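You operate a simulated robot arm through the tools that you are given. There is no shell and no other tool. Be economical: measure what you need, move in short steps, check, and stop when the job is done.

Carry out the task below with a simulated two-armed robot. There is one attempt and no reset: what you move stays moved.

Task
Open the bottom drying tray, take the orange tube and leave it on the mesh of the bottom drying tray, then shut the tray. Then close the right white door. The order counts.

It is judged by the outcome, as a careful person would: the job done as asked, and still so three seconds after it is handed in. It fails if anything else is knocked over, pushed out of place, dropped, spilled or broken.

Robot
Two 7-joint arms with two-finger grippers on one trunk, on a base that drives. Base frame: it is fixed to the floor where the robot stands at the start and does not move with it; the origin is under the middle of the robot, x ahead of it, y to its left, z up. Lengths are in m, angles in rad, forces in N, time in s.
The left shoulder is at the start at [0.06, 0.179, 0.83], the right one opposite. With the tool pointing down near the work surface each hand reaches from about 0.26 to 0.66 m from the robot's upright axis, wherever it stands, measured 20 degrees to its own side. Places, roughly: bottom drying tray [9.9, -0.2, 0.6]; mesh of the bottom drying tray [9.9, -0.2, 0.6]; orange tube (27x5x5 cm) [9.5, 0.6, 0.8]; right white door [7.7, -1, 0.4]. Payload 1.96 kg a hand.
The TCP of each hand is the grasp point between the finger pads, 0.02 m short of the fingertips. In the tool frame z runs along the fingers and y along their closing line. The gripper opens to 0.072 m. The gripper's body begins 0.038 m behind the TCP.
Orientation is that of the tool frame in the base frame, as [roll, pitch, yaw] about the fixed x, y, z axes, in that order (R = Rz(yaw) Ry(pitch) Rx(roll)). With the fingers straight down and closing along the base's y, the tool's x points along the base's -x, its y along +y and its z along -z.

Tools
- The arms move only by the tool arm_command. It takes "left_deltas", "right_deltas" or both (then of equal length, played together; a hand with none holds still); each is a list of rows, each a list of 7 numbers: the shift along the tool's x, y, z in m, then the turn, a rotation vector about the tool's x, y, z in rad, then the finger opening in m, from 0 to 0.072. In form: [[x, y, z, rx, ry, rz, fingers], ...]. A call has 1 to 12 rows; each row shifts and turns the commanded pose from where the row before left it, along the tool's axes as they then stand. A row lasts 0.2 s, in which the tool goes at most 0.05 m and 0.15 rad; a call with a longer step from one row to the next is refused whole, and so is a gripper value outside its range. A pose out of reach is approached as far as the arm can. The call stops where the force on the tool passes 40 N (or 10 N more than at its start, if that is more) or the arm is blocked; 0.2 s more then pass. Each finger travels about 0.153 m/s and halts on what it meets, pressing with about 25 N; the grip force reading is that of the motor and also rises with nothing between the fingers. The clock runs only during rows and for 0.2 s after the last one: add rows that do not move to give the fingers time. It gives the time, the measured TCP pose, the force on the tool (base axes), the opening and the grip force at its end, in the units of the frame above (readings bear some noise), with the torque about the TCP (base axes, N m) and any sound that the robot's microphone picked up, and new pictures: "pictures" is both (left out), scene, wrist or none (wrist: the cameras of the hands that moved).
- Cameras (640 x 400 px; columns grow to the right, rows downward): "scene" is now at [0.0288, -0.0087, 1.4019]; the picture's right is [-0.11, -0.99, 0.00], its down [-0.55, 0.06, -0.83] and it looks along [0.83, -0.09, -0.55] (base axes); focal length 293 px, centre (320, 200). "left" rides on the left gripper at [0.071, -0.019, -0.082] in its tool frame; the picture's right is [0.26, 0.97, 0.00], its down [-0.67, 0.18, -0.72] and it looks along [-0.69, 0.19, 0.70] (tool axes); focal length 280 px, centre (320, 200). "right" rides on the right gripper at [0.071, 0.019, -0.082] in its tool frame; the picture's right is [-0.26, 0.97, 0.00], its down [-0.67, -0.18, -0.72] and it looks along [-0.69, -0.19, 0.70] (tool axes); focal length 280 px, centre (320, 200). There is no depth. A picture from a camera that has moved, and an enlarged one, comes with that camera's place and axes in the base frame and with its lens.
- raise_lower(by): slides the trunk up (or, below 0, down) by that many m; the arms and the scene camera ride with it, the base frame stays. It gives what a move gives, with no picture.
- roll_base(legs): drives the robot by 1 to 6 legs, each [ahead, left, turn to the left] in m, m and rad, along the robot's own axes; the way and the turn of a leg run together, so that a leg with both is an arc; at most 1.5 m and 3.142 rad a leg. The arms and the cameras ride along, it lands a little off, and it stops where it bumps. It gives what a move gives, and a new picture of the scene camera.
- aim_head(pan, tilt): turns the head with the scene camera to pan (to the left, within 1.501 rad either way) and tilt (down, from -0.506 to 1.204), counted from straight ahead of the robot. It gives what a move gives, and a new picture of the scene camera.
- zoom(camera, box): a new picture of the part [left, top, right, bottom] of that camera's present view, enlarged. It takes no simulated time.
- finish_job(): hands the job in; it is judged then, once.

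Go step by step. Nothing tells you exact positions but the pictures and the camera data: compare them with the known pose of the tool, close in by small moves and look again before you grip or let go. The budget is 165 turns and 260 pictures, counting those below and the enlarged ones. Unless the task says otherwise, let go and move clear before handing in, and close with one line.

The tools are called after "Request:" as name(argument=value, ...) on one line, values as JSON. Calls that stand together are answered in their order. arm_command: Moves the arms, as the interface text tells. Its arguments: {"type":"object","properties":{"left_deltas":{"type":"array"},"right_deltas":{"type":"array"},"pictures":{"type":"string","enum":["both","scene","wrist","none"]}},"required":[]} The other tools are called the same way: raise_lower (by) slides the trunk up or down; roll_base (legs) drives the base; aim_head (pan, tilt) turns the head that bears the scene camera; zoom (camera, box) takes an enlarged picture of a part of a camera's view; finish_job () hands the job in.

At the start:

```text
t: 0.0
left_position: [0.3856, 0.1991, 0.8029]
left_orientation: [-3.141, -0.001, -3.14]
left_wrist_force: [0.4, 0.2, 1.0]
left_ft_torque: [-0.01, 0.05, 0.03]
left_finger_gap: 0.072
left_finger_force: 0.0
right_position: [0.3634, -0.17, 0.8319]
right_orientation: [-3.141, 0.0, 3.142]
right_wrist_force: [0.0, 0.3, 0.8]
right_ft_torque: [0.0, 0.02, 0.0]
right_finger_gap: 0.0721
right_finger_force: 0.0
trunk travel left (down, up): [-0.475, 0.515]
robot x, y, heading: [-0.0007, 0.0046, -0.005]
head pan, tilt: [-0.112, 0.585]
```

scene: 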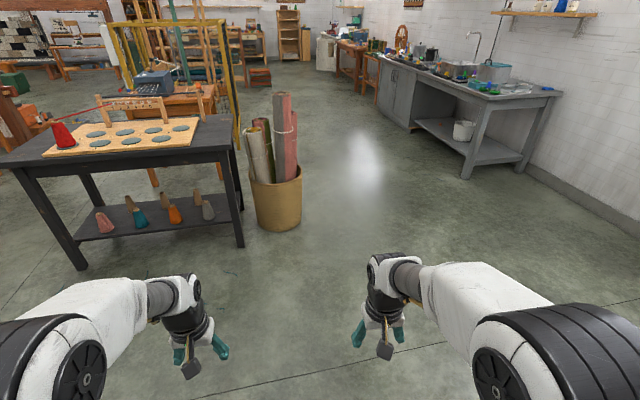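
right: 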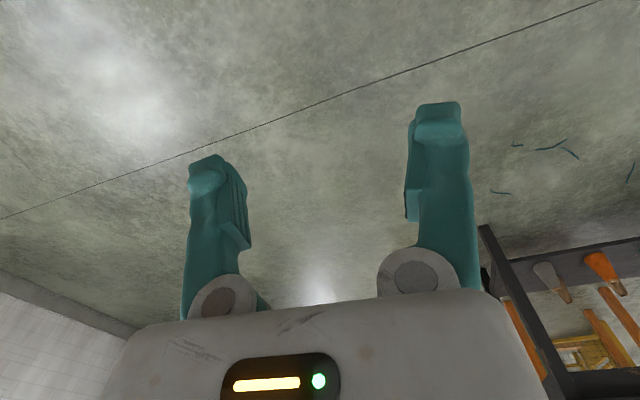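
left: 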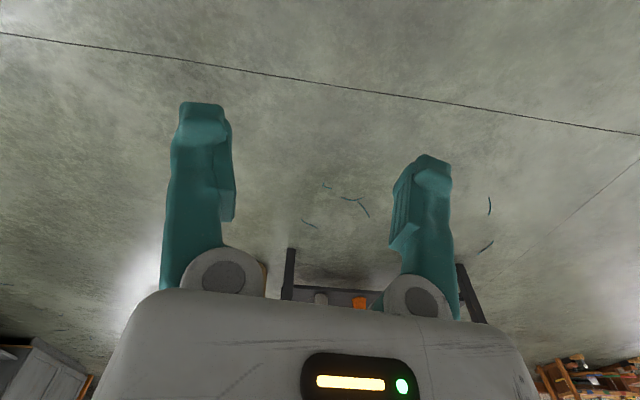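

I see a workshop with a bench at left, a bin of rolls, and benches along the right wall; the targets are about 10 m ahead. First I look ahead with the head level.

Request:
aim_head(pan=0.0, tilt=0.15)

```text
t: 0.9
left_position: [0.3847, 0.1981, 0.8019]
left_orientation: [3.141, 0.001, 3.14]
left_wrist_force: [0.5, -0.3, 0.5]
left_ft_torque: [-0.01, 0.03, 0.01]
left_finger_gap: 0.0719
left_finger_force: 0.1
right_position: [0.3638, -0.1689, 0.8328]
right_orientation: [3.141, 0.0, -3.141]
right_wrist_force: [0.4, 0.0, 0.1]
right_ft_torque: [0.01, 0.0, 0.0]
right_finger_gap: 0.0724
right_finger_force: 0.1
trunk travel left (down, up): [-0.475, 0.515]
robot x, y, heading: [0.0017, -0.0043, 0.005]
head pan, tilt: [0.0, 0.15]
camera scene: at [0.0333, 0.0012, 1.4419], right [0.0, -1.0, 0.0], down [-0.15, 0.0, -0.99], along [0.99, 0.0, -0.15], focal length 293 px, centre (320, 200)
```

scene: 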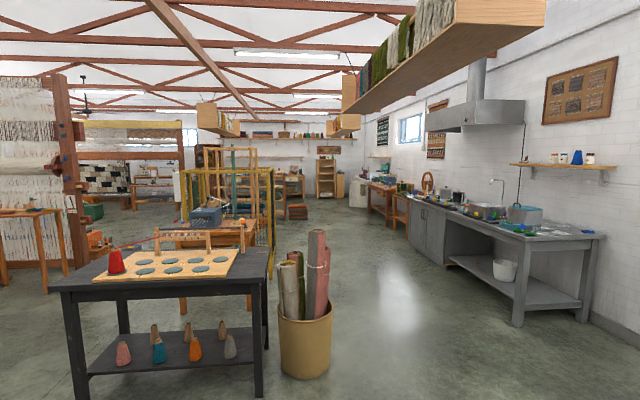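

Request:
zoom(camera="scene", box=[240, 120, 440, 245])

```text
3.20 times, centred on (340, 182) of scene
camera zoom: at [0.0333, 0.0012, 1.4419], right [0.0, -1.0, 0.0], down [-0.15, 0.0, -0.99], along [0.99, 0.0, -0.15], focal length 937 px, centre (256, 256)
```

zoom: 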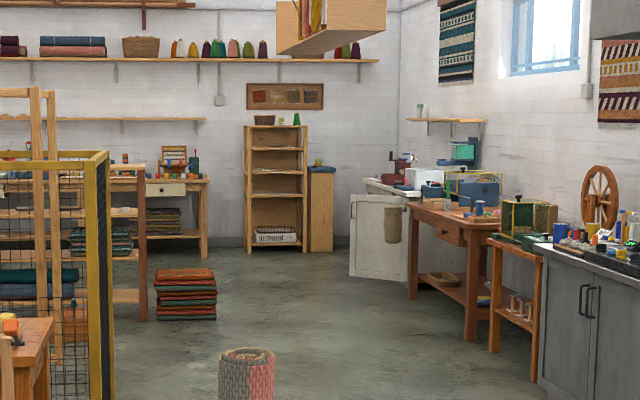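

The drying rack is the wooden shelf on the far wall, and the orange tube should be on the desk just left of it; the white cabinet door is open on the right. I drive past the bin on its right and down the aisle.

Request:
roll_base(legs=[[0.9, -0.75, 0], [1.5, 0, 0], [1.5, 0.1, 0], [1.5, 0.1, 0]])

```text
refused: leg 3 is longer than a leg can be; nothing moved
```

Request:
roll_base(legs=[[0.9, -0.75, 0], [1.5, 0, 0], [1.45, 0.15, 0], [1.45, 0.15, 0]])

```text
t: 27.4
left_position: [5.6528, -0.3704, 0.801]
left_orientation: [-3.141, 0.0, 3.124]
left_wrist_force: [-0.9, -1.1, 0.3]
left_ft_torque: [0.06, -0.03, 0.01]
left_finger_gap: 0.0718
left_finger_force: 0.0
right_position: [5.6252, -0.7368, 0.8332]
right_orientation: [-3.141, 0.0, 3.123]
right_wrist_force: [0.9, 0.3, -0.5]
right_ft_torque: [0.01, 0.0, 0.02]
right_finger_gap: 0.0718
right_finger_force: 0.1
trunk travel left (down, up): [-0.475, 0.515]
robot x, y, heading: [5.2634, -0.5608, -0.023]
head pan, tilt: [0.0, 0.15]
camera scene: at [5.2972, -0.5602, 1.442], right [-0.02, -1.0, 0.0], down [-0.15, 0.0, -0.99], along [0.99, -0.02, -0.15], focal length 293 px, centre (320, 200)
```

scene: 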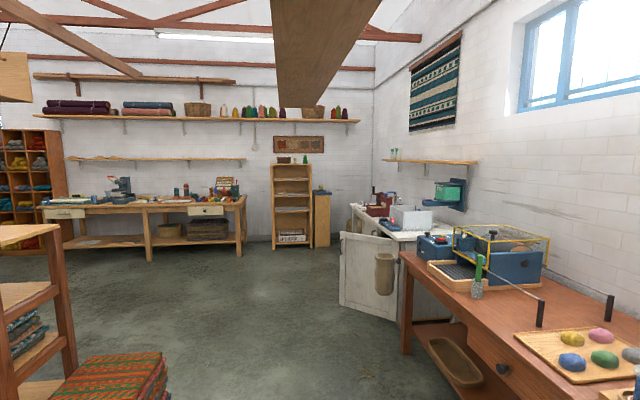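

Request:
zoom(camera="scene", box=[200, 150, 340, 260])

Request:
zoom(camera="scene", box=[320, 180, 480, 330])

```text
3.64 times, centred on (270, 205) of scene
camera zoom: at [5.2972, -0.5602, 1.442], right [-0.02, -1.0, 0.0], down [-0.15, 0.0, -0.99], along [0.99, -0.02, -0.15], focal length 1064 px, centre (502, 182)
```

zoom: 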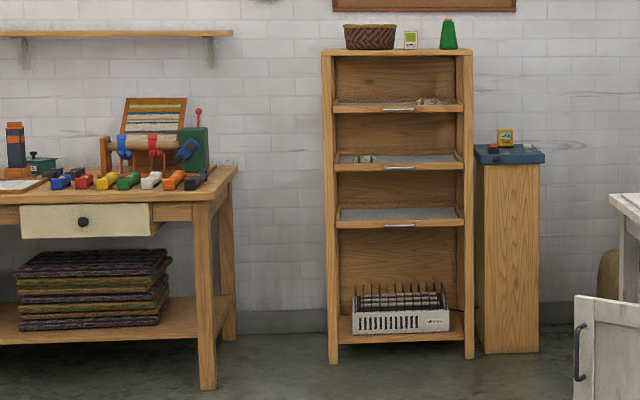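

```text
2.67 times, centred on (400, 255) of scene
camera zoom: at [5.2972, -0.5602, 1.442], right [-0.02, -1.0, 0.0], down [-0.15, 0.0, -0.99], along [0.99, -0.02, -0.15], focal length 781 px, centre (107, 53)
```

zoom: 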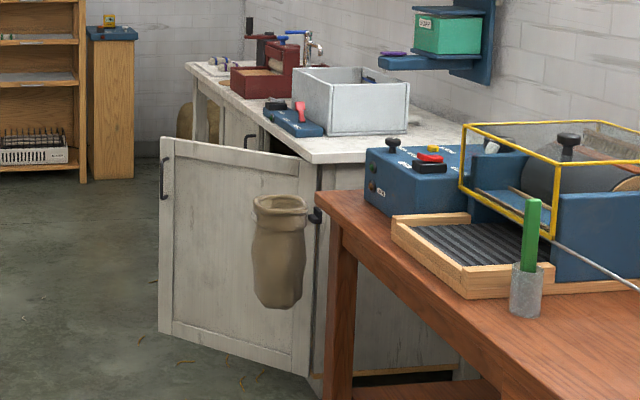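

The rack has three mesh trays (the bottom one at about z 0.6), and the desk at its left carries a row of coloured tubes. I drive closer, clear of the open door.

Request:
roll_base(legs=[[1.4, 0.25, 0.023], [0.8, 0.1, 0], [0.3, 0.7, 0]])

Request:
aim_head(pan=0.0, tilt=0.45)

```text
t: 42.1
left_position: [8.1847, 0.6365, 0.8024]
left_orientation: [3.141, 0.0, 3.137]
left_wrist_force: [0.6, -0.3, 0.0]
left_ft_torque: [-0.02, 0.04, 0.01]
left_finger_gap: 0.0721
left_finger_force: 0.1
right_position: [8.1618, 0.2679, 0.8324]
right_orientation: [3.14, 0.0, 3.137]
right_wrist_force: [-0.7, -1.0, -0.1]
right_ft_torque: [0.0, 0.01, 0.0]
right_finger_gap: 0.072
right_finger_force: 0.0
trunk travel left (down, up): [-0.475, 0.515]
robot x, y, heading: [7.7999, 0.4416, -0.007]
head pan, tilt: [0.0, 0.15]
camera scene: at [7.8316, 0.4411, 1.442], right [-0.01, -1.0, 0.0], down [-0.15, 0.0, -0.99], along [0.99, -0.01, -0.15], focal length 293 px, centre (320, 200)
```

scene: 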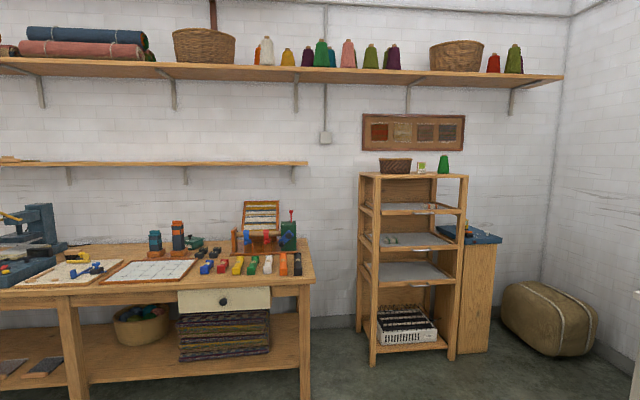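

```text
t: 42.9
left_position: [8.1847, 0.6369, 0.802]
left_orientation: [3.14, 0.001, 3.135]
left_wrist_force: [-0.7, 0.0, -0.9]
left_ft_torque: [0.0, -0.01, 0.01]
left_finger_gap: 0.0722
left_finger_force: 0.1
right_position: [8.1616, 0.2674, 0.8315]
right_orientation: [3.141, -0.001, 3.137]
right_wrist_force: [-1.0, -0.9, 0.8]
right_ft_torque: [-0.02, -0.01, -0.03]
right_finger_gap: 0.072
right_finger_force: 0.0
trunk travel left (down, up): [-0.475, 0.515]
robot x, y, heading: [7.8022, 0.444, -0.003]
head pan, tilt: [0.0, 0.45]
camera scene: at [7.8306, 0.4407, 1.4141], right [-0.01, -1.0, 0.0], down [-0.43, 0.0, -0.9], along [0.9, -0.01, -0.43], focal length 293 px, centre (320, 200)
```

scene: 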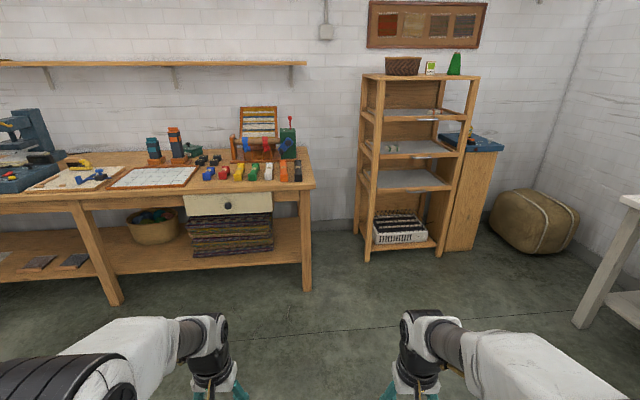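

Request:
zoom(camera="scene", box=[190, 100, 330, 200])

Request:
zoom(camera="scene", box=[340, 80, 520, 270])

```text
4.00 times, centred on (260, 150) of scene
camera zoom: at [7.8306, 0.4407, 1.4141], right [-0.01, -1.0, 0.0], down [-0.43, 0.0, -0.9], along [0.9, -0.01, -0.43], focal length 1171 px, centre (560, 400)
```

zoom: 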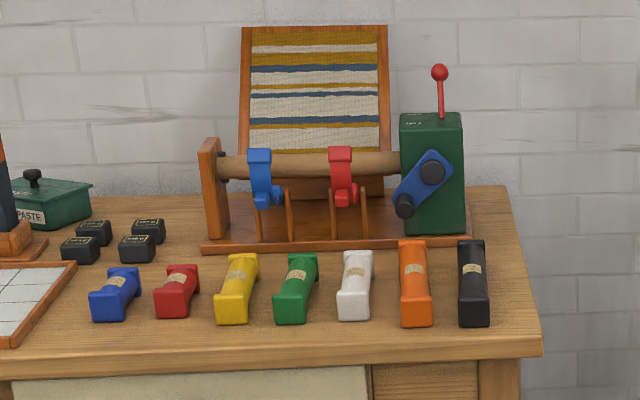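

```text
2.11 times, centred on (430, 175) of scene
camera zoom: at [7.8306, 0.4407, 1.4141], right [-0.01, -1.0, 0.0], down [-0.43, 0.0, -0.9], along [0.9, -0.01, -0.43], focal length 616 px, centre (88, 253)
```

zoom: 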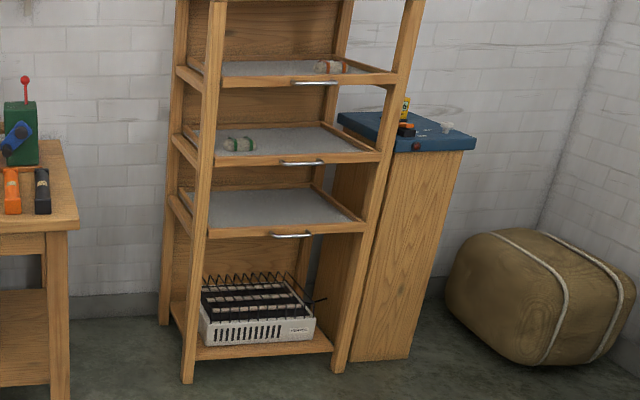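

The orange tube lies along x near (9.57, 0.65) on the desk, and the bottom tray's handle is about (9.7, -0.26, 0.58). I drive in front of the rack, with the handle ahead of the right hand.

Request:
roll_base(legs=[[0.3, -0.5, 0], [0.85, 0, 0]])

Request:
aim_head(pan=-0.2, tilt=0.7)

```text
t: 50.4
left_position: [9.3344, 0.1383, 0.8024]
left_orientation: [-3.139, 0.001, -3.132]
left_wrist_force: [-0.2, 0.0, -0.1]
left_ft_torque: [0.02, -0.05, -0.01]
left_finger_gap: 0.0718
left_finger_force: 0.1
right_position: [9.3169, -0.2302, 0.8334]
right_orientation: [3.141, -0.001, -3.132]
right_wrist_force: [-0.3, 1.1, -0.5]
right_ft_torque: [-0.02, 0.03, 0.01]
right_finger_gap: 0.0722
right_finger_force: 0.1
trunk travel left (down, up): [-0.475, 0.515]
robot x, y, heading: [8.9512, -0.0636, 0.008]
head pan, tilt: [0.0, 0.45]
camera scene: at [8.9834, -0.0633, 1.414], right [0.01, -1.0, 0.0], down [-0.44, 0.0, -0.9], along [0.9, 0.01, -0.44], focal length 293 px, centre (320, 200)
```

scene: 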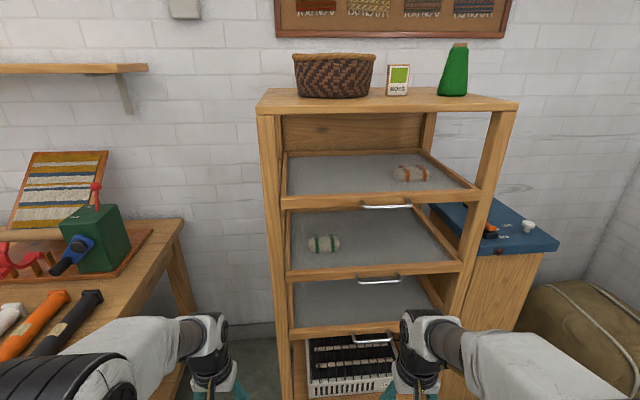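

```text
t: 51.2
left_position: [9.3334, 0.1372, 0.802]
left_orientation: [3.141, 0.001, -3.13]
left_wrist_force: [0.3, -0.2, 0.2]
left_ft_torque: [-0.01, -0.03, -0.02]
left_finger_gap: 0.0719
left_finger_force: 0.0
right_position: [9.3173, -0.2298, 0.8326]
right_orientation: [3.14, -0.001, -3.132]
right_wrist_force: [0.2, 0.0, 0.0]
right_ft_torque: [0.01, 0.02, 0.0]
right_finger_gap: 0.0719
right_finger_force: 0.0
trunk travel left (down, up): [-0.475, 0.515]
robot x, y, heading: [8.9501, -0.0613, 0.015]
head pan, tilt: [-0.201, 0.7]
camera scene: at [8.9745, -0.0803, 1.3919], right [-0.19, -0.98, 0.0], down [-0.63, 0.12, -0.77], along [0.75, -0.14, -0.64], focal length 293 px, centre (320, 200)
```

scene: 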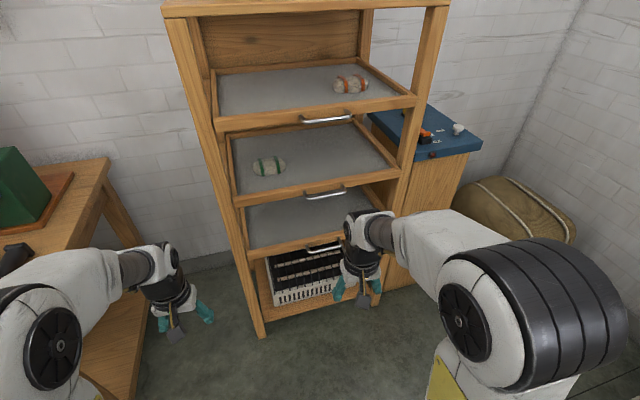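

The handle triangulates to about (9.63, -0.22, 0.61). I move the right hand forward and down, then pitch it so that the fingers point at the rack.

Request:
arm_command(right_deltas=[[-0.04, 0, 0.04, 0, -0.14, 0, 0.072], [-0.04, 0, 0.035, 0, -0.15, 0, 0.072], [-0.04, 0, 0.03, 0, -0.15, 0, 0.072], [-0.03, 0, 0.02, 0, -0.15, 0, 0.072], [-0.03, 0, 0, 0, -0.15, 0, 0.072], [0, 0, 0, 0, -0.15, 0, 0.072], [0, 0, 0, 0, -0.15, 0, 0.072], [0, 0, 0, 0, -0.15, 0, 0.072], [0, 0, 0, 0, -0.15, 0, 0.072], [0, 0, 0, 0, -0.15, 0, 0.072], [0, 0, 0, 0, -0.08, 0, 0.072]])

```text
refused: row 1 steps farther than a row can; nothing moved
```

Request:
arm_command(right_deltas=[[-0.03, 0, 0.035, 0, 0, 0, 0.072], [-0.03, 0, 0.035, 0, 0, 0, 0.072], [-0.03, 0, 0.035, 0, 0, 0, 0.072], [-0.03, 0, 0.035, 0, 0, 0, 0.072], [-0.03, 0, 0.035, 0, 0, 0, 0.072]], pictures="none")

Request:
arm_command(right_deltas=[[0, 0, 0, 0, -0.15, 0, 0.072], [0, 0, 0, 0, -0.15, 0, 0.072], [0, 0, 0, 0, -0.15, 0, 0.072], [0, 0, 0, 0, -0.15, 0, 0.072], [0, 0, 0, 0, -0.15, 0, 0.072], [0, 0, 0, 0, -0.15, 0, 0.072], [0, 0, 0, 0, -0.15, 0, 0.072], [0, 0, 0, 0, -0.15, 0, 0.072], [0, 0, 0, 0, -0.15, 0, 0.072], [0, 0, 0, 0, -0.15, 0, 0.072], [0, 0, 0, 0, -0.07, 0, 0.072]])

```text
t: 52.4
left_position: [9.3336, 0.1369, 0.8012]
left_orientation: [-3.141, -0.003, -3.131]
left_wrist_force: [0.4, 0.5, -0.6]
left_ft_torque: [-0.01, 0.03, -0.01]
left_finger_gap: 0.072
left_finger_force: 0.0
right_position: [9.4647, -0.2289, 0.6558]
right_orientation: [3.14, -0.001, -3.131]
right_wrist_force: [0.0, 0.2, 0.2]
right_ft_torque: [0.03, 0.01, 0.03]
right_finger_gap: 0.0719
right_finger_force: 0.0
trunk travel left (down, up): [-0.475, 0.515]
robot x, y, heading: [8.9529, -0.0611, 0.012]
head pan, tilt: [-0.201, 0.7]
```

```text
t: 54.8
left_position: [9.3338, 0.1387, 0.8036]
left_orientation: [3.141, 0.001, -3.131]
left_wrist_force: [0.4, 0.0, 1.0]
left_ft_torque: [0.0, 0.0, 0.01]
left_finger_gap: 0.0721
left_finger_force: 0.1
right_position: [9.467, -0.228, 0.658]
right_orientation: [-0.33, 1.569, -0.32]
right_wrist_force: [-0.5, 0.0, -0.4]
right_ft_torque: [0.0, -0.03, 0.01]
right_finger_gap: 0.0719
right_finger_force: 0.1
trunk travel left (down, up): [-0.475, 0.515]
robot x, y, heading: [8.9492, -0.0645, 0.012]
head pan, tilt: [-0.201, 0.7]
camera scene: at [8.9746, -0.0804, 1.3919], right [-0.19, -0.98, 0.0], down [-0.63, 0.12, -0.76], along [0.75, -0.14, -0.64], focal length 293 px, centre (320, 200)
camera right: at [9.3846, -0.2096, 0.5859], right [-0.01, 0.96, 0.26], down [-0.71, -0.19, 0.67], along [0.7, -0.18, 0.69], focal length 280 px, centre (320, 200)
```

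scene: 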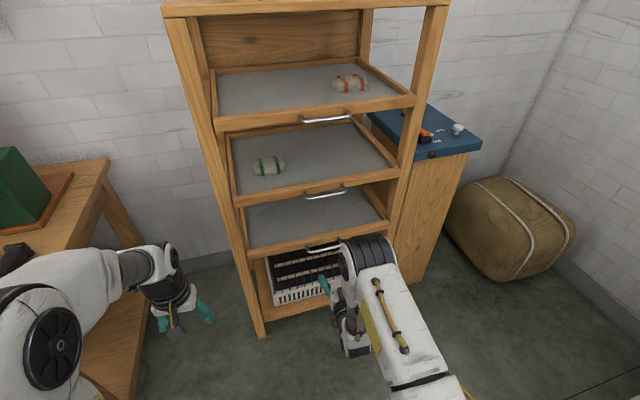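
right: 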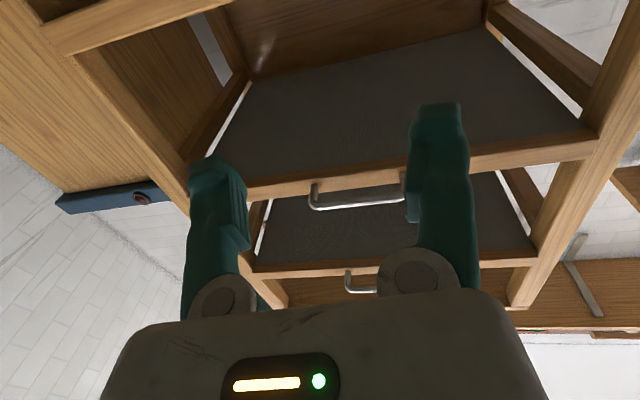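

The wrist camera sees only the trays above from here. I roll the hand so that the fingers close vertically.

Request:
arm_command(right_deltas=[[0, 0, 0, 0, 0, 0.15, 0.072], [0, 0, 0, 0, 0, 0.15, 0.072], [0, 0, 0, 0, 0, 0.15, 0.072], [0, 0, 0, 0, 0, 0.15, 0.072], [0, 0, 0, 0, 0, 0.15, 0.072], [0, 0, 0, 0, 0, 0.15, 0.072], [0, 0, 0, 0, 0, 0.15, 0.072], [0, 0, 0, 0, 0, 0.15, 0.072], [0, 0, 0, 0, 0, 0.15, 0.072], [0, 0, 0, 0, 0, 0.15, 0.072], [0, 0, 0, 0, 0, 0.07, 0.072]])

```text
t: 57.2
left_position: [9.3338, 0.1379, 0.8017]
left_orientation: [3.141, -0.002, -3.131]
left_wrist_force: [0.6, -0.5, -0.1]
left_ft_torque: [-0.01, 0.01, -0.02]
left_finger_gap: 0.0719
left_finger_force: 0.0
right_position: [9.4661, -0.2284, 0.658]
right_orientation: [1.573, -0.002, 1.581]
right_wrist_force: [-0.1, 0.1, -0.1]
right_ft_torque: [-0.03, 0.01, -0.02]
right_finger_gap: 0.072
right_finger_force: 0.1
trunk travel left (down, up): [-0.475, 0.515]
robot x, y, heading: [8.9531, -0.0638, 0.01]
head pan, tilt: [-0.201, 0.7]
camera scene: at [8.9745, -0.0804, 1.3919], right [-0.19, -0.98, 0.0], down [-0.63, 0.12, -0.76], along [0.75, -0.14, -0.64], focal length 293 px, centre (320, 200)
camera right: at [9.3842, -0.1582, 0.6768], right [0.0, -0.26, 0.96], down [-0.71, -0.68, -0.18], along [0.71, -0.68, -0.19], focal length 280 px, centre (320, 200)
```

scene: 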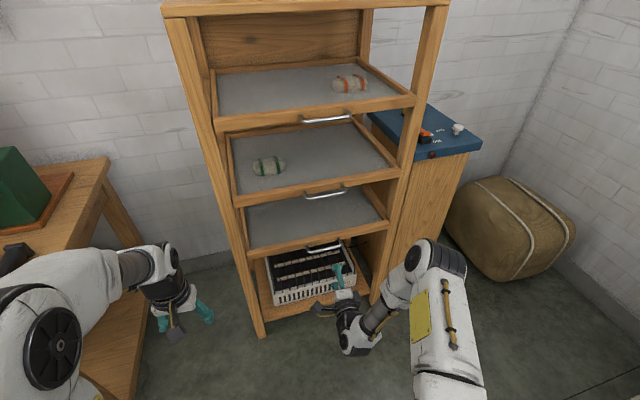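
right: 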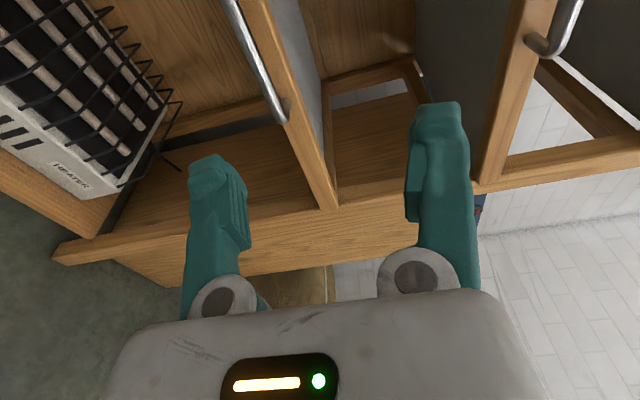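

The handle bar is at z≈0.606, x≈9.63, y from -0.16 to -0.28. I lower the hand 5 cm and move in most of the way.

Request:
arm_command(right_deltas=[[0, -0.026, 0, 0, 0, 0, 0.072], [0, -0.026, 0, 0, 0, 0, 0.072], [0, 0, 0.04, 0, 0, 0, 0.072], [0, 0, 0.04, 0, 0, 0, 0.072], [0, 0, 0.03, 0, 0, 0, 0.072]])

```text
t: 58.4
left_position: [9.3336, 0.1377, 0.8032]
left_orientation: [-3.141, 0.001, -3.132]
left_wrist_force: [-0.3, -0.5, 0.3]
left_ft_torque: [-0.02, -0.04, -0.02]
left_finger_gap: 0.0721
left_finger_force: 0.1
right_position: [9.577, -0.2276, 0.6066]
right_orientation: [1.574, 0.003, 1.581]
right_wrist_force: [-0.5, 0.5, 0.2]
right_ft_torque: [0.0, 0.02, 0.03]
right_finger_gap: 0.0718
right_finger_force: 0.0
trunk travel left (down, up): [-0.475, 0.515]
robot x, y, heading: [8.9535, -0.0699, 0.01]
head pan, tilt: [-0.201, 0.7]
camera scene: at [8.9748, -0.0803, 1.3919], right [-0.19, -0.98, 0.0], down [-0.63, 0.12, -0.76], along [0.75, -0.14, -0.64], focal length 293 px, centre (320, 200)
camera right: at [9.495, -0.1576, 0.6257], right [0.01, -0.26, 0.97], down [-0.71, -0.68, -0.18], along [0.71, -0.68, -0.19], focal length 280 px, centre (320, 200)
```

scene: 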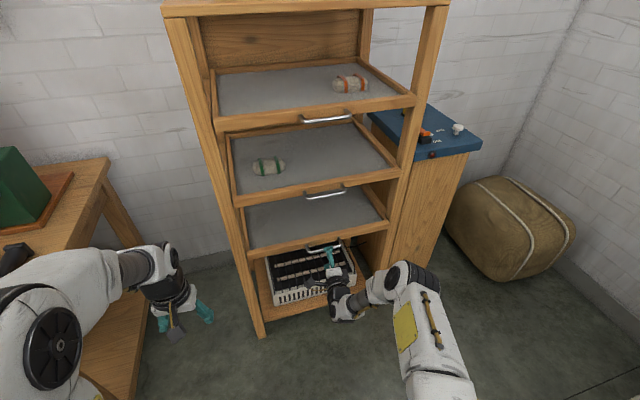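
right: 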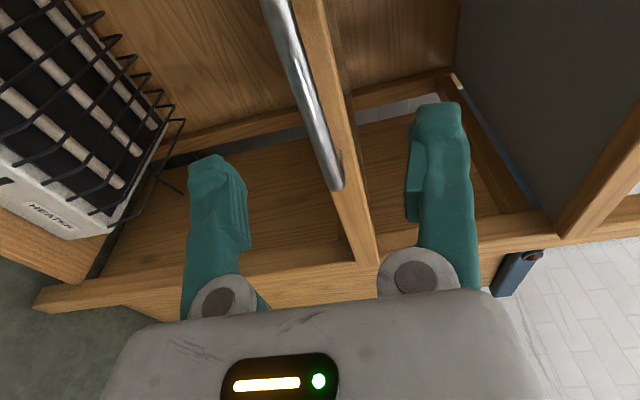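

The bar sits midway between the fingers. I advance 5 cm and close.

Request:
arm_command(right_deltas=[[0, 0, 0.025, 0, 0, 0, 0.072], [0, 0, 0.025, 0, 0, 0, 0.072], [0, 0, 0, 0, 0, 0, 0.0], [0, 0, 0, 0, 0, 0, 0.0], [0, 0, 0, 0, 0, 0, 0.0]])

```text
t: 59.6
left_position: [9.3353, 0.1382, 0.8019]
left_orientation: [3.14, -0.002, -3.132]
left_wrist_force: [0.0, 0.2, 0.4]
left_ft_torque: [-0.03, 0.0, 0.01]
left_finger_gap: 0.072
left_finger_force: 0.1
right_position: [9.6272, -0.2273, 0.6026]
right_orientation: [1.577, -0.001, 1.583]
right_wrist_force: [-0.3, -1.1, -14.5]
right_ft_torque: [0.12, 0.07, -0.15]
right_finger_gap: 0.006
right_finger_force: 33.6
trunk travel left (down, up): [-0.475, 0.515]
robot x, y, heading: [8.9509, -0.0648, 0.009]
head pan, tilt: [-0.201, 0.7]
camera scene: at [8.9768, -0.081, 1.3916], right [-0.19, -0.98, 0.0], down [-0.63, 0.12, -0.76], along [0.75, -0.14, -0.65], focal length 293 px, centre (320, 200)
camera right: at [9.5443, -0.157, 0.6223], right [0.01, -0.26, 0.97], down [-0.71, -0.68, -0.18], along [0.71, -0.68, -0.19], focal length 280 px, centre (320, 200)
```

scene: 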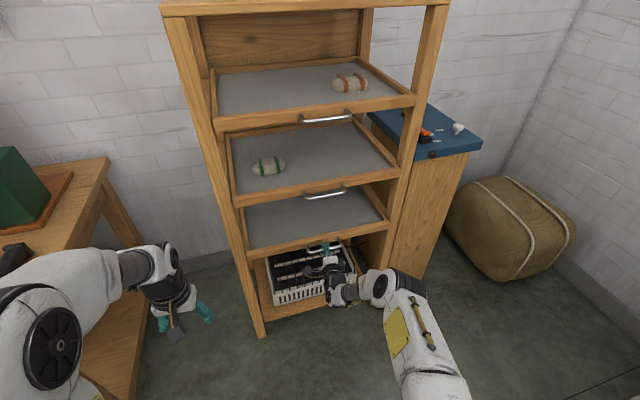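
right: 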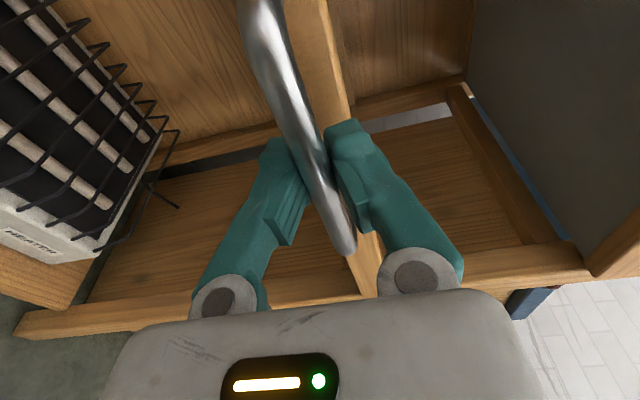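

The bar is gripped. I pull the tray straight out with the arm.

Request:
arm_command(right_deltas=[[0, -0.003, -0.01, 0, 0, 0, 0.0], [0, 0, -0.02, 0, 0, 0, 0.0], [0, 0, -0.02, 0, 0, 0, 0.0], [0, 0, -0.025, 0, 0, 0, 0.0], [0, 0, -0.025, 0, 0, 0, 0.0], [0, 0, -0.025, 0, 0, 0, 0.0], [0, 0, -0.025, 0, 0, 0, 0.0], [0, 0, -0.02, 0, 0, 0, 0.0]])

```text
t: 61.4
left_position: [9.3336, 0.138, 0.8034]
left_orientation: [-3.141, 0.001, -3.13]
left_wrist_force: [0.5, 0.1, -0.3]
left_ft_torque: [0.02, 0.01, -0.02]
left_finger_gap: 0.0719
left_finger_force: 0.0
right_position: [9.455, -0.2273, 0.6028]
right_orientation: [1.572, -0.001, 1.586]
right_wrist_force: [-0.3, -0.6, -0.6]
right_ft_torque: [-0.02, 0.04, -0.01]
right_finger_gap: 0.0001
right_finger_force: 29.3
trunk travel left (down, up): [-0.475, 0.515]
robot x, y, heading: [8.9502, -0.0611, 0.019]
head pan, tilt: [-0.201, 0.7]
camera scene: at [8.9742, -0.08, 1.3918], right [-0.19, -0.98, 0.0], down [-0.63, 0.12, -0.77], along [0.75, -0.14, -0.64], focal length 293 px, centre (320, 200)
camera right: at [9.3728, -0.158, 0.6219], right [0.01, -0.26, 0.97], down [-0.71, -0.68, -0.18], along [0.71, -0.68, -0.19], focal length 280 px, centre (320, 200)
```

scene: 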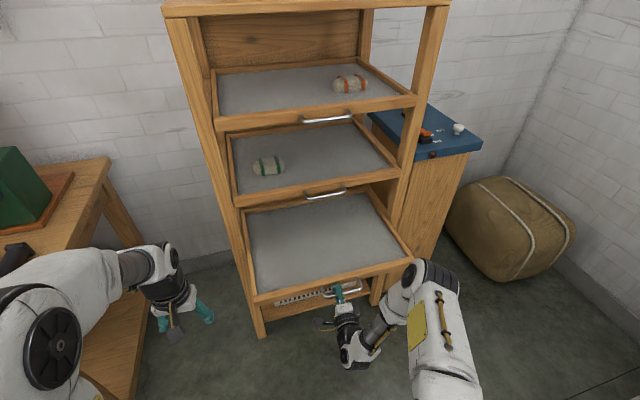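
right: 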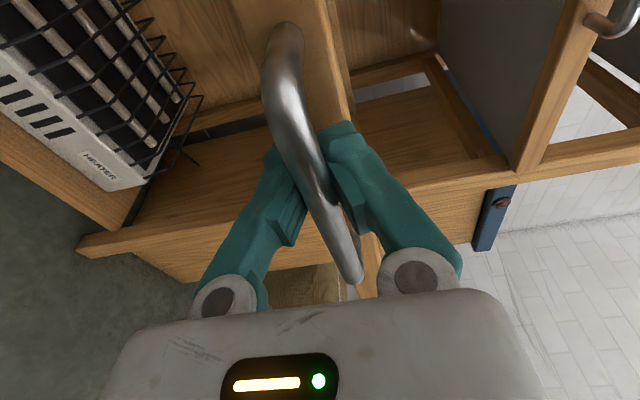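

The tray came out about 0.17 m but the pads seem to have slipped off the bar. I regrip slightly further forward to pull it farther.

Request:
arm_command(right_deltas=[[0, 0, 0, 0, 0, 0, 0.05], [0, 0, 0, 0, 0, 0, 0.05], [0, 0, 0.017, 0, 0, 0, 0.05], [0, 0, 0, 0, 0, 0, 0.0], [0, 0, 0, 0, 0, 0, 0.0], [0, 0, 0, 0, 0, 0, 0.0]], pictures="wrist")

```text
t: 62.8
left_position: [9.3345, 0.1388, 0.8031]
left_orientation: [3.14, -0.001, -3.131]
left_wrist_force: [-0.6, 0.5, 0.4]
left_ft_torque: [-0.01, 0.03, -0.02]
left_finger_gap: 0.0719
left_finger_force: 0.0
right_position: [9.4726, -0.2291, 0.6019]
right_orientation: [1.57, 0.001, 1.581]
right_wrist_force: [0.9, -3.0, 5.2]
right_ft_torque: [0.06, -0.1, 0.23]
right_finger_gap: 0.0292
right_finger_force: 39.6
trunk travel left (down, up): [-0.475, 0.515]
robot x, y, heading: [8.949, -0.0645, 0.008]
head pan, tilt: [-0.201, 0.7]
camera right: at [9.3901, -0.1591, 0.6216], right [0.0, -0.26, 0.97], down [-0.71, -0.68, -0.18], along [0.71, -0.68, -0.19], focal length 280 px, centre (320, 200)
```

right: 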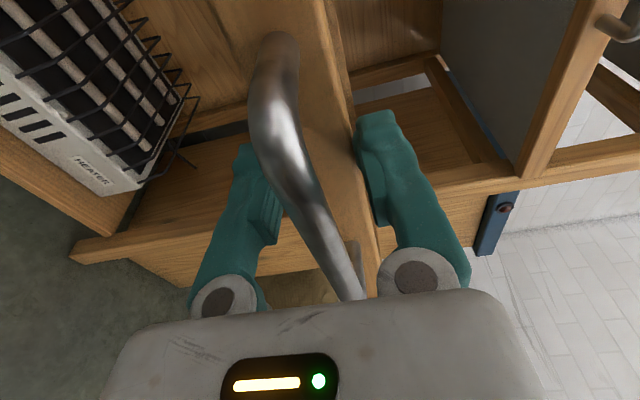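

The fingers now clamp something 29 mm thick, apparently the tray's front rail with the bar behind the tips. That is a firm hold, so I pull a little more.

Request:
arm_command(right_deltas=[[0, 0, -0.015, 0, 0, 0, 0.0], [0, 0, -0.02, 0, 0, 0, 0.0], [0, 0, -0.02, 0, 0, 0, 0.0], [0, 0, -0.02, 0, 0, 0, 0.0]])

```text
t: 63.8
left_position: [9.3323, 0.135, 0.8044]
left_orientation: [3.138, 0.001, -3.132]
left_wrist_force: [0.9, 0.0, 0.8]
left_ft_torque: [0.01, 0.02, 0.03]
left_finger_gap: 0.0721
left_finger_force: 0.0
right_position: [9.398, -0.2328, 0.6035]
right_orientation: [1.57, 0.0, 1.578]
right_wrist_force: [2.6, -34.0, 13.5]
right_ft_torque: [0.16, -0.16, -0.51]
right_finger_gap: 0.0295
right_finger_force: 39.4
trunk travel left (down, up): [-0.475, 0.515]
robot x, y, heading: [8.9504, -0.0659, 0.009]
head pan, tilt: [-0.201, 0.7]
camera scene: at [8.9734, -0.0841, 1.3919], right [-0.19, -0.98, 0.0], down [-0.63, 0.12, -0.77], along [0.75, -0.14, -0.64], focal length 293 px, centre (320, 200)
camera right: at [9.3154, -0.1622, 0.6215], right [0.0, -0.26, 0.97], down [-0.71, -0.68, -0.18], along [0.7, -0.69, -0.19], focal length 280 px, centre (320, 200)
```

scene: 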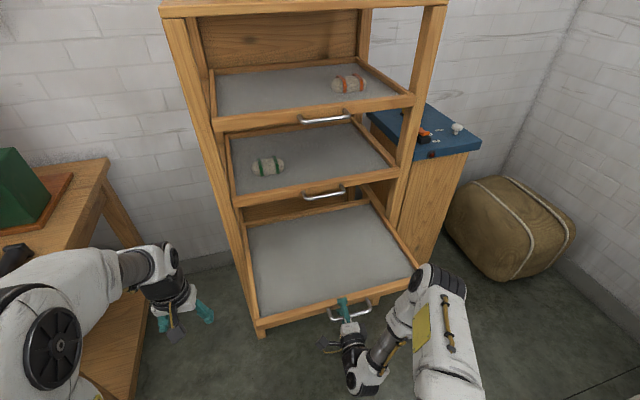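
right: 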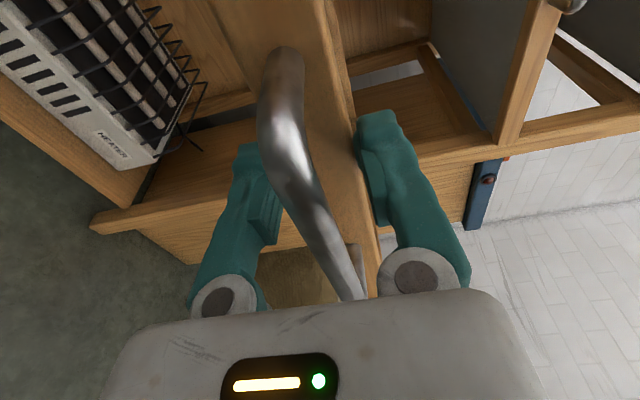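

The tray is open about 0.24 m, enough to lay the tube crosswise. I release it and back off with the base.

Request:
arm_command(right_deltas=[[0, 0, 0, 0, 0, 0, 0.072], [0, 0, 0, 0, 0, 0, 0.072], [0, 0, 0, 0, 0, 0, 0.072]], pictures="wrist")

```text
t: 64.6
left_position: [9.3339, 0.1373, 0.8025]
left_orientation: [-3.141, 0.0, -3.131]
left_wrist_force: [-0.7, 0.7, 0.1]
left_ft_torque: [0.01, 0.02, -0.01]
left_finger_gap: 0.072
left_finger_force: 0.0
right_position: [9.3987, -0.2283, 0.6023]
right_orientation: [1.572, 0.002, 1.584]
right_wrist_force: [-0.9, -0.4, 0.4]
right_ft_torque: [-0.05, 0.02, -0.04]
right_finger_gap: 0.0718
right_finger_force: 0.0
trunk travel left (down, up): [-0.475, 0.515]
robot x, y, heading: [8.9536, -0.064, 0.011]
head pan, tilt: [-0.201, 0.7]
camera right: at [9.3156, -0.159, 0.6214], right [0.01, -0.26, 0.97], down [-0.71, -0.68, -0.18], along [0.71, -0.68, -0.19], focal length 280 px, centre (320, 200)
```

right: 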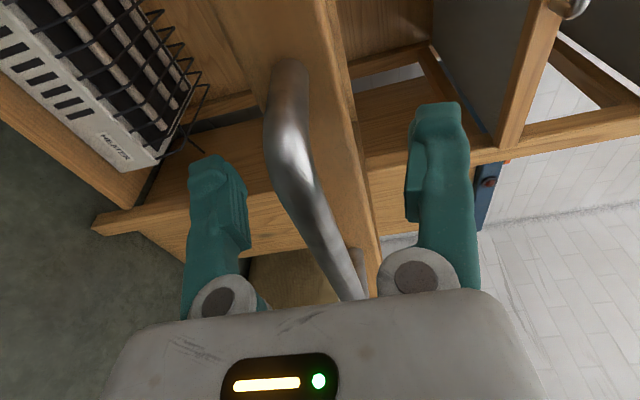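

Request:
roll_base(legs=[[-0.4, 0, 0], [0, 0.9, 0]])

Request:
arm_command(right_deltas=[[0, 0.04, 0, 0, 0, -0.15, 0.072], [0, 0.04, 0, 0, 0, -0.15, 0.072], [0, 0.04, 0, 0, 0, -0.15, 0.072], [0, 0.04, 0, 0, 0, -0.15, 0.072], [0, 0.03, 0, 0, 0, -0.15, 0.072], [0, 0.0, 0, 0, 0, -0.15, 0.072], [0, 0, 0, 0, 0, -0.15, 0.072], [0, 0, 0, 0, 0, -0.15, 0.072], [0, 0, 0, 0, 0, -0.15, 0.072], [0, 0, 0, 0, 0, -0.15, 0.072], [0, 0, 0, 0, 0, -0.07, 0.072]], pictures="none")

Request:
aim_head(pan=-0.1, tilt=0.6)

```text
t: 71.4
left_position: [8.9429, 1.0161, 0.8018]
left_orientation: [3.141, 0.0, 3.132]
left_wrist_force: [0.5, 0.5, -0.1]
left_ft_torque: [-0.05, 0.02, -0.01]
left_finger_gap: 0.0721
left_finger_force: 0.1
right_position: [8.9977, 0.6481, 0.6029]
right_orientation: [1.572, 0.003, 1.559]
right_wrist_force: [0.9, 0.9, 0.7]
right_ft_torque: [0.01, 0.0, -0.04]
right_finger_gap: 0.0716
right_finger_force: 0.0
trunk travel left (down, up): [-0.475, 0.515]
robot x, y, heading: [8.5548, 0.819, -0.009]
head pan, tilt: [-0.201, 0.7]
camera scene: at [8.5781, 0.806, 1.3919], right [-0.21, -0.98, 0.0], down [-0.63, 0.14, -0.76], along [0.75, -0.16, -0.64], focal length 293 px, centre (320, 200)
```

scene: 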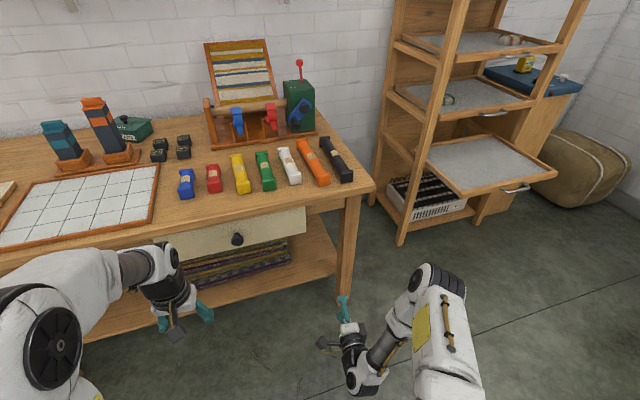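

```text
t: 73.8
left_position: [8.9423, 1.0156, 0.8019]
left_orientation: [3.142, 0.0, 3.132]
left_wrist_force: [0.0, 0.1, -0.4]
left_ft_torque: [0.03, -0.04, 0.01]
left_finger_gap: 0.072
left_finger_force: 0.0
right_position: [9.0002, 0.7004, 0.782]
right_orientation: [-2.434, 1.57, -2.445]
right_wrist_force: [-0.1, 0.0, -1.6]
right_ft_torque: [0.03, -0.01, -0.01]
right_finger_gap: 0.0723
right_finger_force: 0.0
trunk travel left (down, up): [-0.475, 0.515]
robot x, y, heading: [8.5522, 0.8202, -0.008]
head pan, tilt: [-0.201, 0.7]
```

```text
t: 74.4
left_position: [8.9416, 1.0178, 0.8031]
left_orientation: [-3.14, -0.001, 3.13]
left_wrist_force: [0.5, -0.2, -0.6]
left_ft_torque: [0.04, 0.01, -0.01]
left_finger_gap: 0.0719
left_finger_force: 0.1
right_position: [9.0001, 0.7004, 0.7805]
right_orientation: [2.917, 1.569, 2.906]
right_wrist_force: [-0.2, 0.7, 0.1]
right_ft_torque: [0.01, -0.06, 0.0]
right_finger_gap: 0.0722
right_finger_force: 0.0
trunk travel left (down, up): [-0.475, 0.515]
robot x, y, heading: [8.555, 0.82, -0.016]
head pan, tilt: [-0.099, 0.6]
camera scene: at [8.5828, 0.8136, 1.4005], right [-0.11, -0.99, 0.0], down [-0.56, 0.06, -0.82], along [0.82, -0.09, -0.57], focal length 293 px, centre (320, 200)
```

scene: 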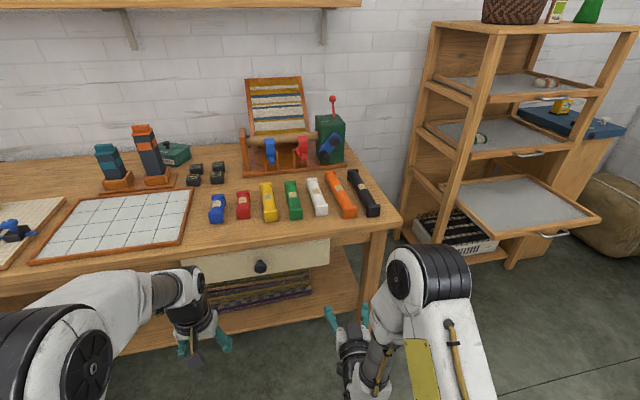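

The orange tube is about (9.485, 0.64, 0.80). I raise the trunk and point the right hand down before driving up to the desk.

Request:
raise_lower(by=0.2)

Request:
arm_command(right_deltas=[[0, 0, 0, 0, 0.15, 0, 0.072], [0, 0, 0, 0, 0.15, 0, 0.072], [0, 0, 0, 0, 0.15, 0, 0.072], [0, 0, 0, 0, 0.15, 0, 0.072], [0, 0, 0, 0, 0.15, 0, 0.072], [0, 0, 0, 0, 0.15, 0, 0.072], [0, 0, 0, 0, 0.15, 0, 0.072], [0, 0, 0, 0, 0.15, 0, 0.072], [0, 0, 0, 0, 0.15, 0, 0.072], [0, 0, 0, 0, 0.15, 0, 0.072], [0, 0, 0, 0, 0.07, 0, 0.072]], pictures="scene")

```text
t: 76.6
left_position: [8.9418, 1.0161, 1.0027]
left_orientation: [3.141, 0.001, 3.131]
left_wrist_force: [-1.3, 0.0, 0.1]
left_ft_torque: [0.0, -0.03, -0.01]
left_finger_gap: 0.0719
left_finger_force: 0.0
right_position: [8.9992, 0.6995, 0.9813]
right_orientation: [3.063, 1.569, 3.053]
right_wrist_force: [0.0, 0.4, -1.1]
right_ft_torque: [0.02, 0.01, 0.0]
right_finger_gap: 0.0721
right_finger_force: 0.0
trunk travel left (down, up): [-0.675, 0.315]
robot x, y, heading: [8.5556, 0.8242, -0.012]
head pan, tilt: [-0.099, 0.6]
```

```text
t: 79.0
left_position: [8.9424, 1.0161, 1.003]
left_orientation: [3.141, 0.001, 3.132]
left_wrist_force: [-0.1, 0.6, 0.0]
left_ft_torque: [0.0, -0.01, 0.01]
left_finger_gap: 0.0718
left_finger_force: 0.0
right_position: [8.9964, 0.6977, 0.9691]
right_orientation: [3.141, 0.001, 3.129]
right_wrist_force: [0.8, 0.5, -0.6]
right_ft_torque: [0.0, -0.01, 0.05]
right_finger_gap: 0.0722
right_finger_force: 0.0
right hand out of reach, approached as far as the arm can: row 7
trunk travel left (down, up): [-0.675, 0.315]
robot x, y, heading: [8.5538, 0.8191, -0.01]
head pan, tilt: [-0.099, 0.6]
camera scene: at [8.5828, 0.8134, 1.6005], right [-0.11, -0.99, 0.0], down [-0.56, 0.06, -0.83], along [0.82, -0.09, -0.56], focal length 293 px, centre (320, 200)
```

scene: 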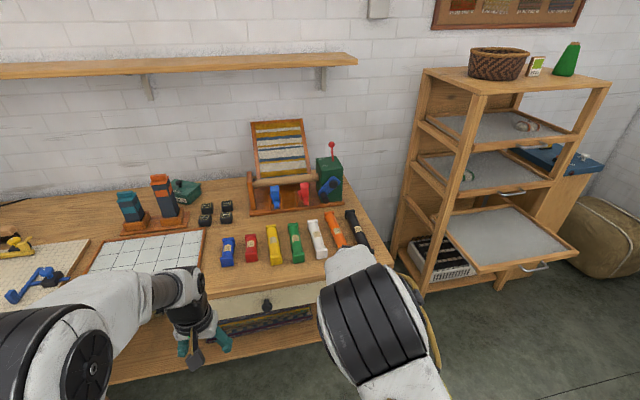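

Request:
roll_base(legs=[[0.33, 0.03, 0.01]])

Request:
arm_command(right_deltas=[[-0.03, -0.01, 0, 0, 0, 0, 0.072], [-0.03, -0.02, 0, 0, 0, 0, 0.072]])

```text
t: 81.2
left_position: [9.2728, 1.048, 1.0023]
left_orientation: [-3.14, 0.002, 3.141]
left_wrist_force: [-0.1, -0.5, -0.4]
left_ft_torque: [-0.01, 0.01, 0.01]
left_finger_gap: 0.0722
left_finger_force: 0.0
right_position: [9.3297, 0.7311, 0.9687]
right_orientation: [-3.141, 0.001, 3.141]
right_wrist_force: [0.0, 0.2, 0.1]
right_ft_torque: [-0.01, 0.02, -0.02]
right_finger_gap: 0.0719
right_finger_force: 0.0
trunk travel left (down, up): [-0.675, 0.315]
robot x, y, heading: [8.8909, 0.8511, -0.002]
head pan, tilt: [-0.099, 0.6]
camera scene: at [8.9167, 0.8424, 1.6005], right [-0.1, -0.99, 0.0], down [-0.56, 0.06, -0.82], along [0.82, -0.08, -0.57], focal length 293 px, centre (320, 200)
```

scene: 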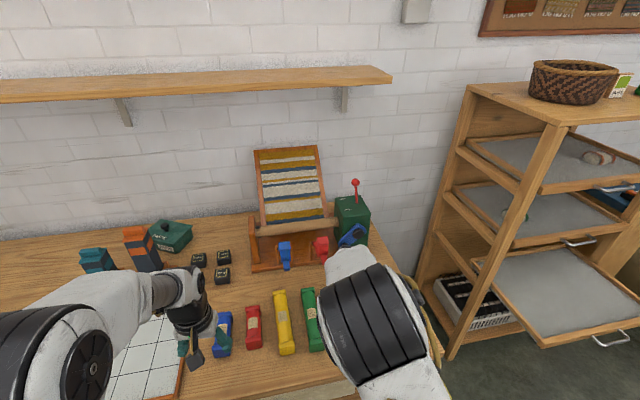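

```text
t: 81.8
left_position: [9.2745, 1.0472, 1.0034]
left_orientation: [3.14, -0.003, 3.14]
left_wrist_force: [-0.3, -0.7, 0.3]
left_ft_torque: [0.03, 0.03, 0.01]
left_finger_gap: 0.072
left_finger_force: 0.1
right_position: [9.3891, 0.7007, 0.9691]
right_orientation: [-3.14, -0.001, -3.14]
right_wrist_force: [-0.4, 0.0, -0.7]
right_ft_torque: [0.03, 0.01, -0.05]
right_finger_gap: 0.0719
right_finger_force: 0.1
trunk travel left (down, up): [-0.675, 0.315]
robot x, y, heading: [8.8885, 0.8494, -0.005]
head pan, tilt: [-0.099, 0.6]
camera scene: at [8.9179, 0.8413, 1.6005], right [-0.1, -0.99, 0.0], down [-0.56, 0.06, -0.82], along [0.82, -0.08, -0.57], focal length 293 px, centre (320, 200)
camera right: at [9.3199, 0.7202, 1.0506], right [0.26, 0.96, 0.0], down [0.68, -0.18, 0.71], along [0.69, -0.19, -0.7], focal length 280 px, centre (320, 200)
```

scene: 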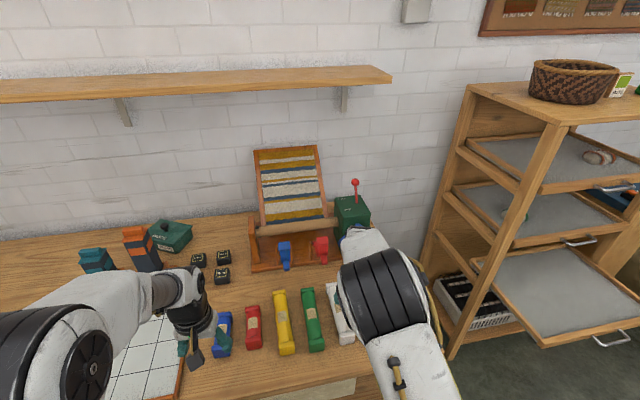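
right: 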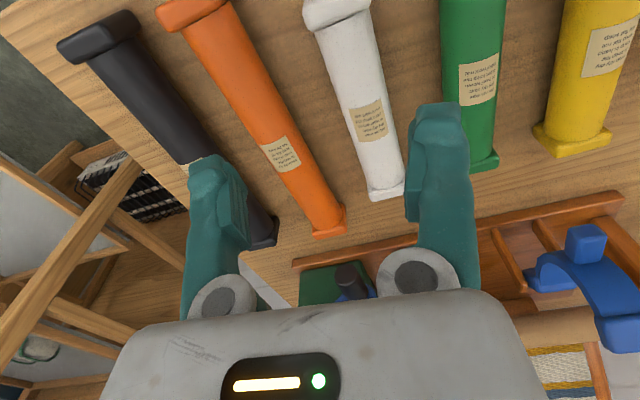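

In the wrist view the orange tube runs from near (9.345, 0.60) to far (9.60, 0.65), yawed about +0.17 rad. I move above its middle, turn to match and look again.

Request:
arm_command(right_deltas=[[-0.03, -0.022, 0.015, 0, 0, 0, 0.072], [-0.03, -0.022, 0.015, 0, 0, 0, 0.072], [-0.03, -0.022, 0.015, 0, 0, -0.08, 0.072], [0, 0, 0, 0, 0, -0.09, 0.072]])

```text
t: 82.8
left_position: [9.2738, 1.0476, 1.0019]
left_orientation: [3.141, 0.0, 3.139]
left_wrist_force: [0.0, -0.4, 0.0]
left_ft_torque: [0.06, 0.02, 0.03]
left_finger_gap: 0.0723
left_finger_force: 0.0
right_position: [9.4515, 0.657, 0.9385]
right_orientation: [-3.141, 0.003, -3.053]
right_wrist_force: [0.0, -0.5, -0.1]
right_ft_torque: [0.0, -0.01, 0.04]
right_finger_gap: 0.0722
right_finger_force: 0.0
right hand out of reach, approached as far as the arm can: row 3
trunk travel left (down, up): [-0.675, 0.315]
robot x, y, heading: [8.8857, 0.8509, 0.001]
head pan, tilt: [-0.099, 0.6]
camera scene: at [8.9171, 0.8416, 1.6005], right [-0.1, -0.99, 0.0], down [-0.56, 0.06, -0.82], along [0.82, -0.08, -0.57], focal length 293 px, centre (320, 200)
camera right: at [9.3788, 0.6698, 1.0195], right [0.17, 0.98, 0.0], down [0.69, -0.12, 0.72], along [0.71, -0.12, -0.7], focal length 280 px, centre (320, 200)
```

scene: 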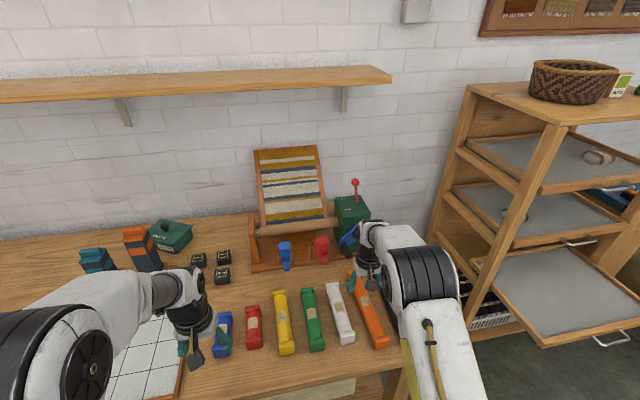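
right: 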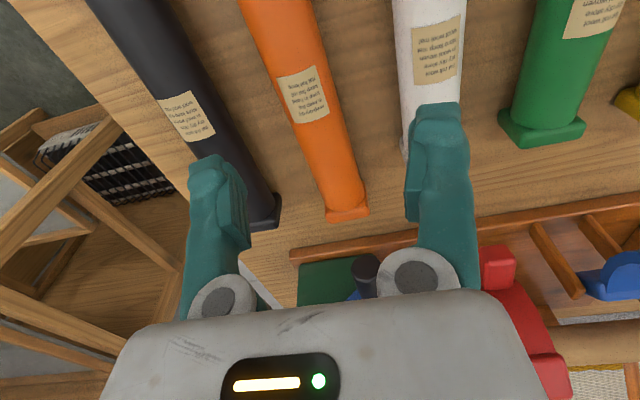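

The tube's middle is at about (9.465, 0.644), top at z≈0.83. Reach is limited this high up, so I descend a bit while finishing the turn and check.

Request:
arm_command(right_deltas=[[0, 0, 0.025, 0, 0, 0, 0.072], [0, 0, 0.025, 0, 0, 0, 0.072]], pictures="wrist")

```text
t: 83.4
left_position: [9.2742, 1.0473, 1.0032]
left_orientation: [-3.141, -0.002, 3.139]
left_wrist_force: [0.3, -0.4, -0.4]
left_ft_torque: [-0.01, 0.0, -0.02]
left_finger_gap: 0.0719
left_finger_force: 0.0
right_position: [9.4488, 0.6571, 0.8871]
right_orientation: [3.141, 0.0, -3.053]
right_wrist_force: [0.7, -0.1, -0.6]
right_ft_torque: [0.02, 0.0, -0.02]
right_finger_gap: 0.0717
right_finger_force: 0.0
trunk travel left (down, up): [-0.675, 0.315]
robot x, y, heading: [8.8856, 0.8528, -0.004]
head pan, tilt: [-0.099, 0.6]
camera right: at [9.3775, 0.6702, 0.9679], right [0.18, 0.98, 0.0], down [0.69, -0.12, 0.72], along [0.7, -0.12, -0.7], focal length 280 px, centre (320, 200)
```

right: 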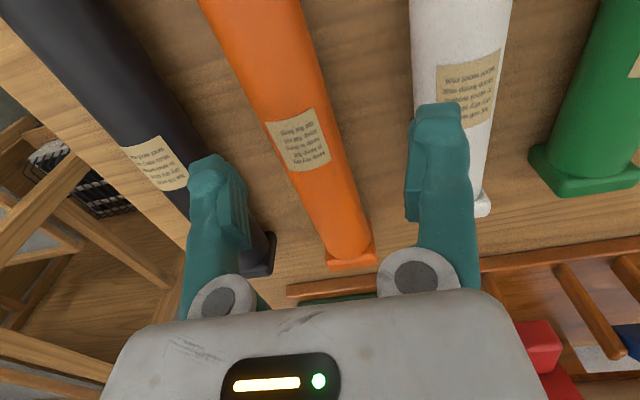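

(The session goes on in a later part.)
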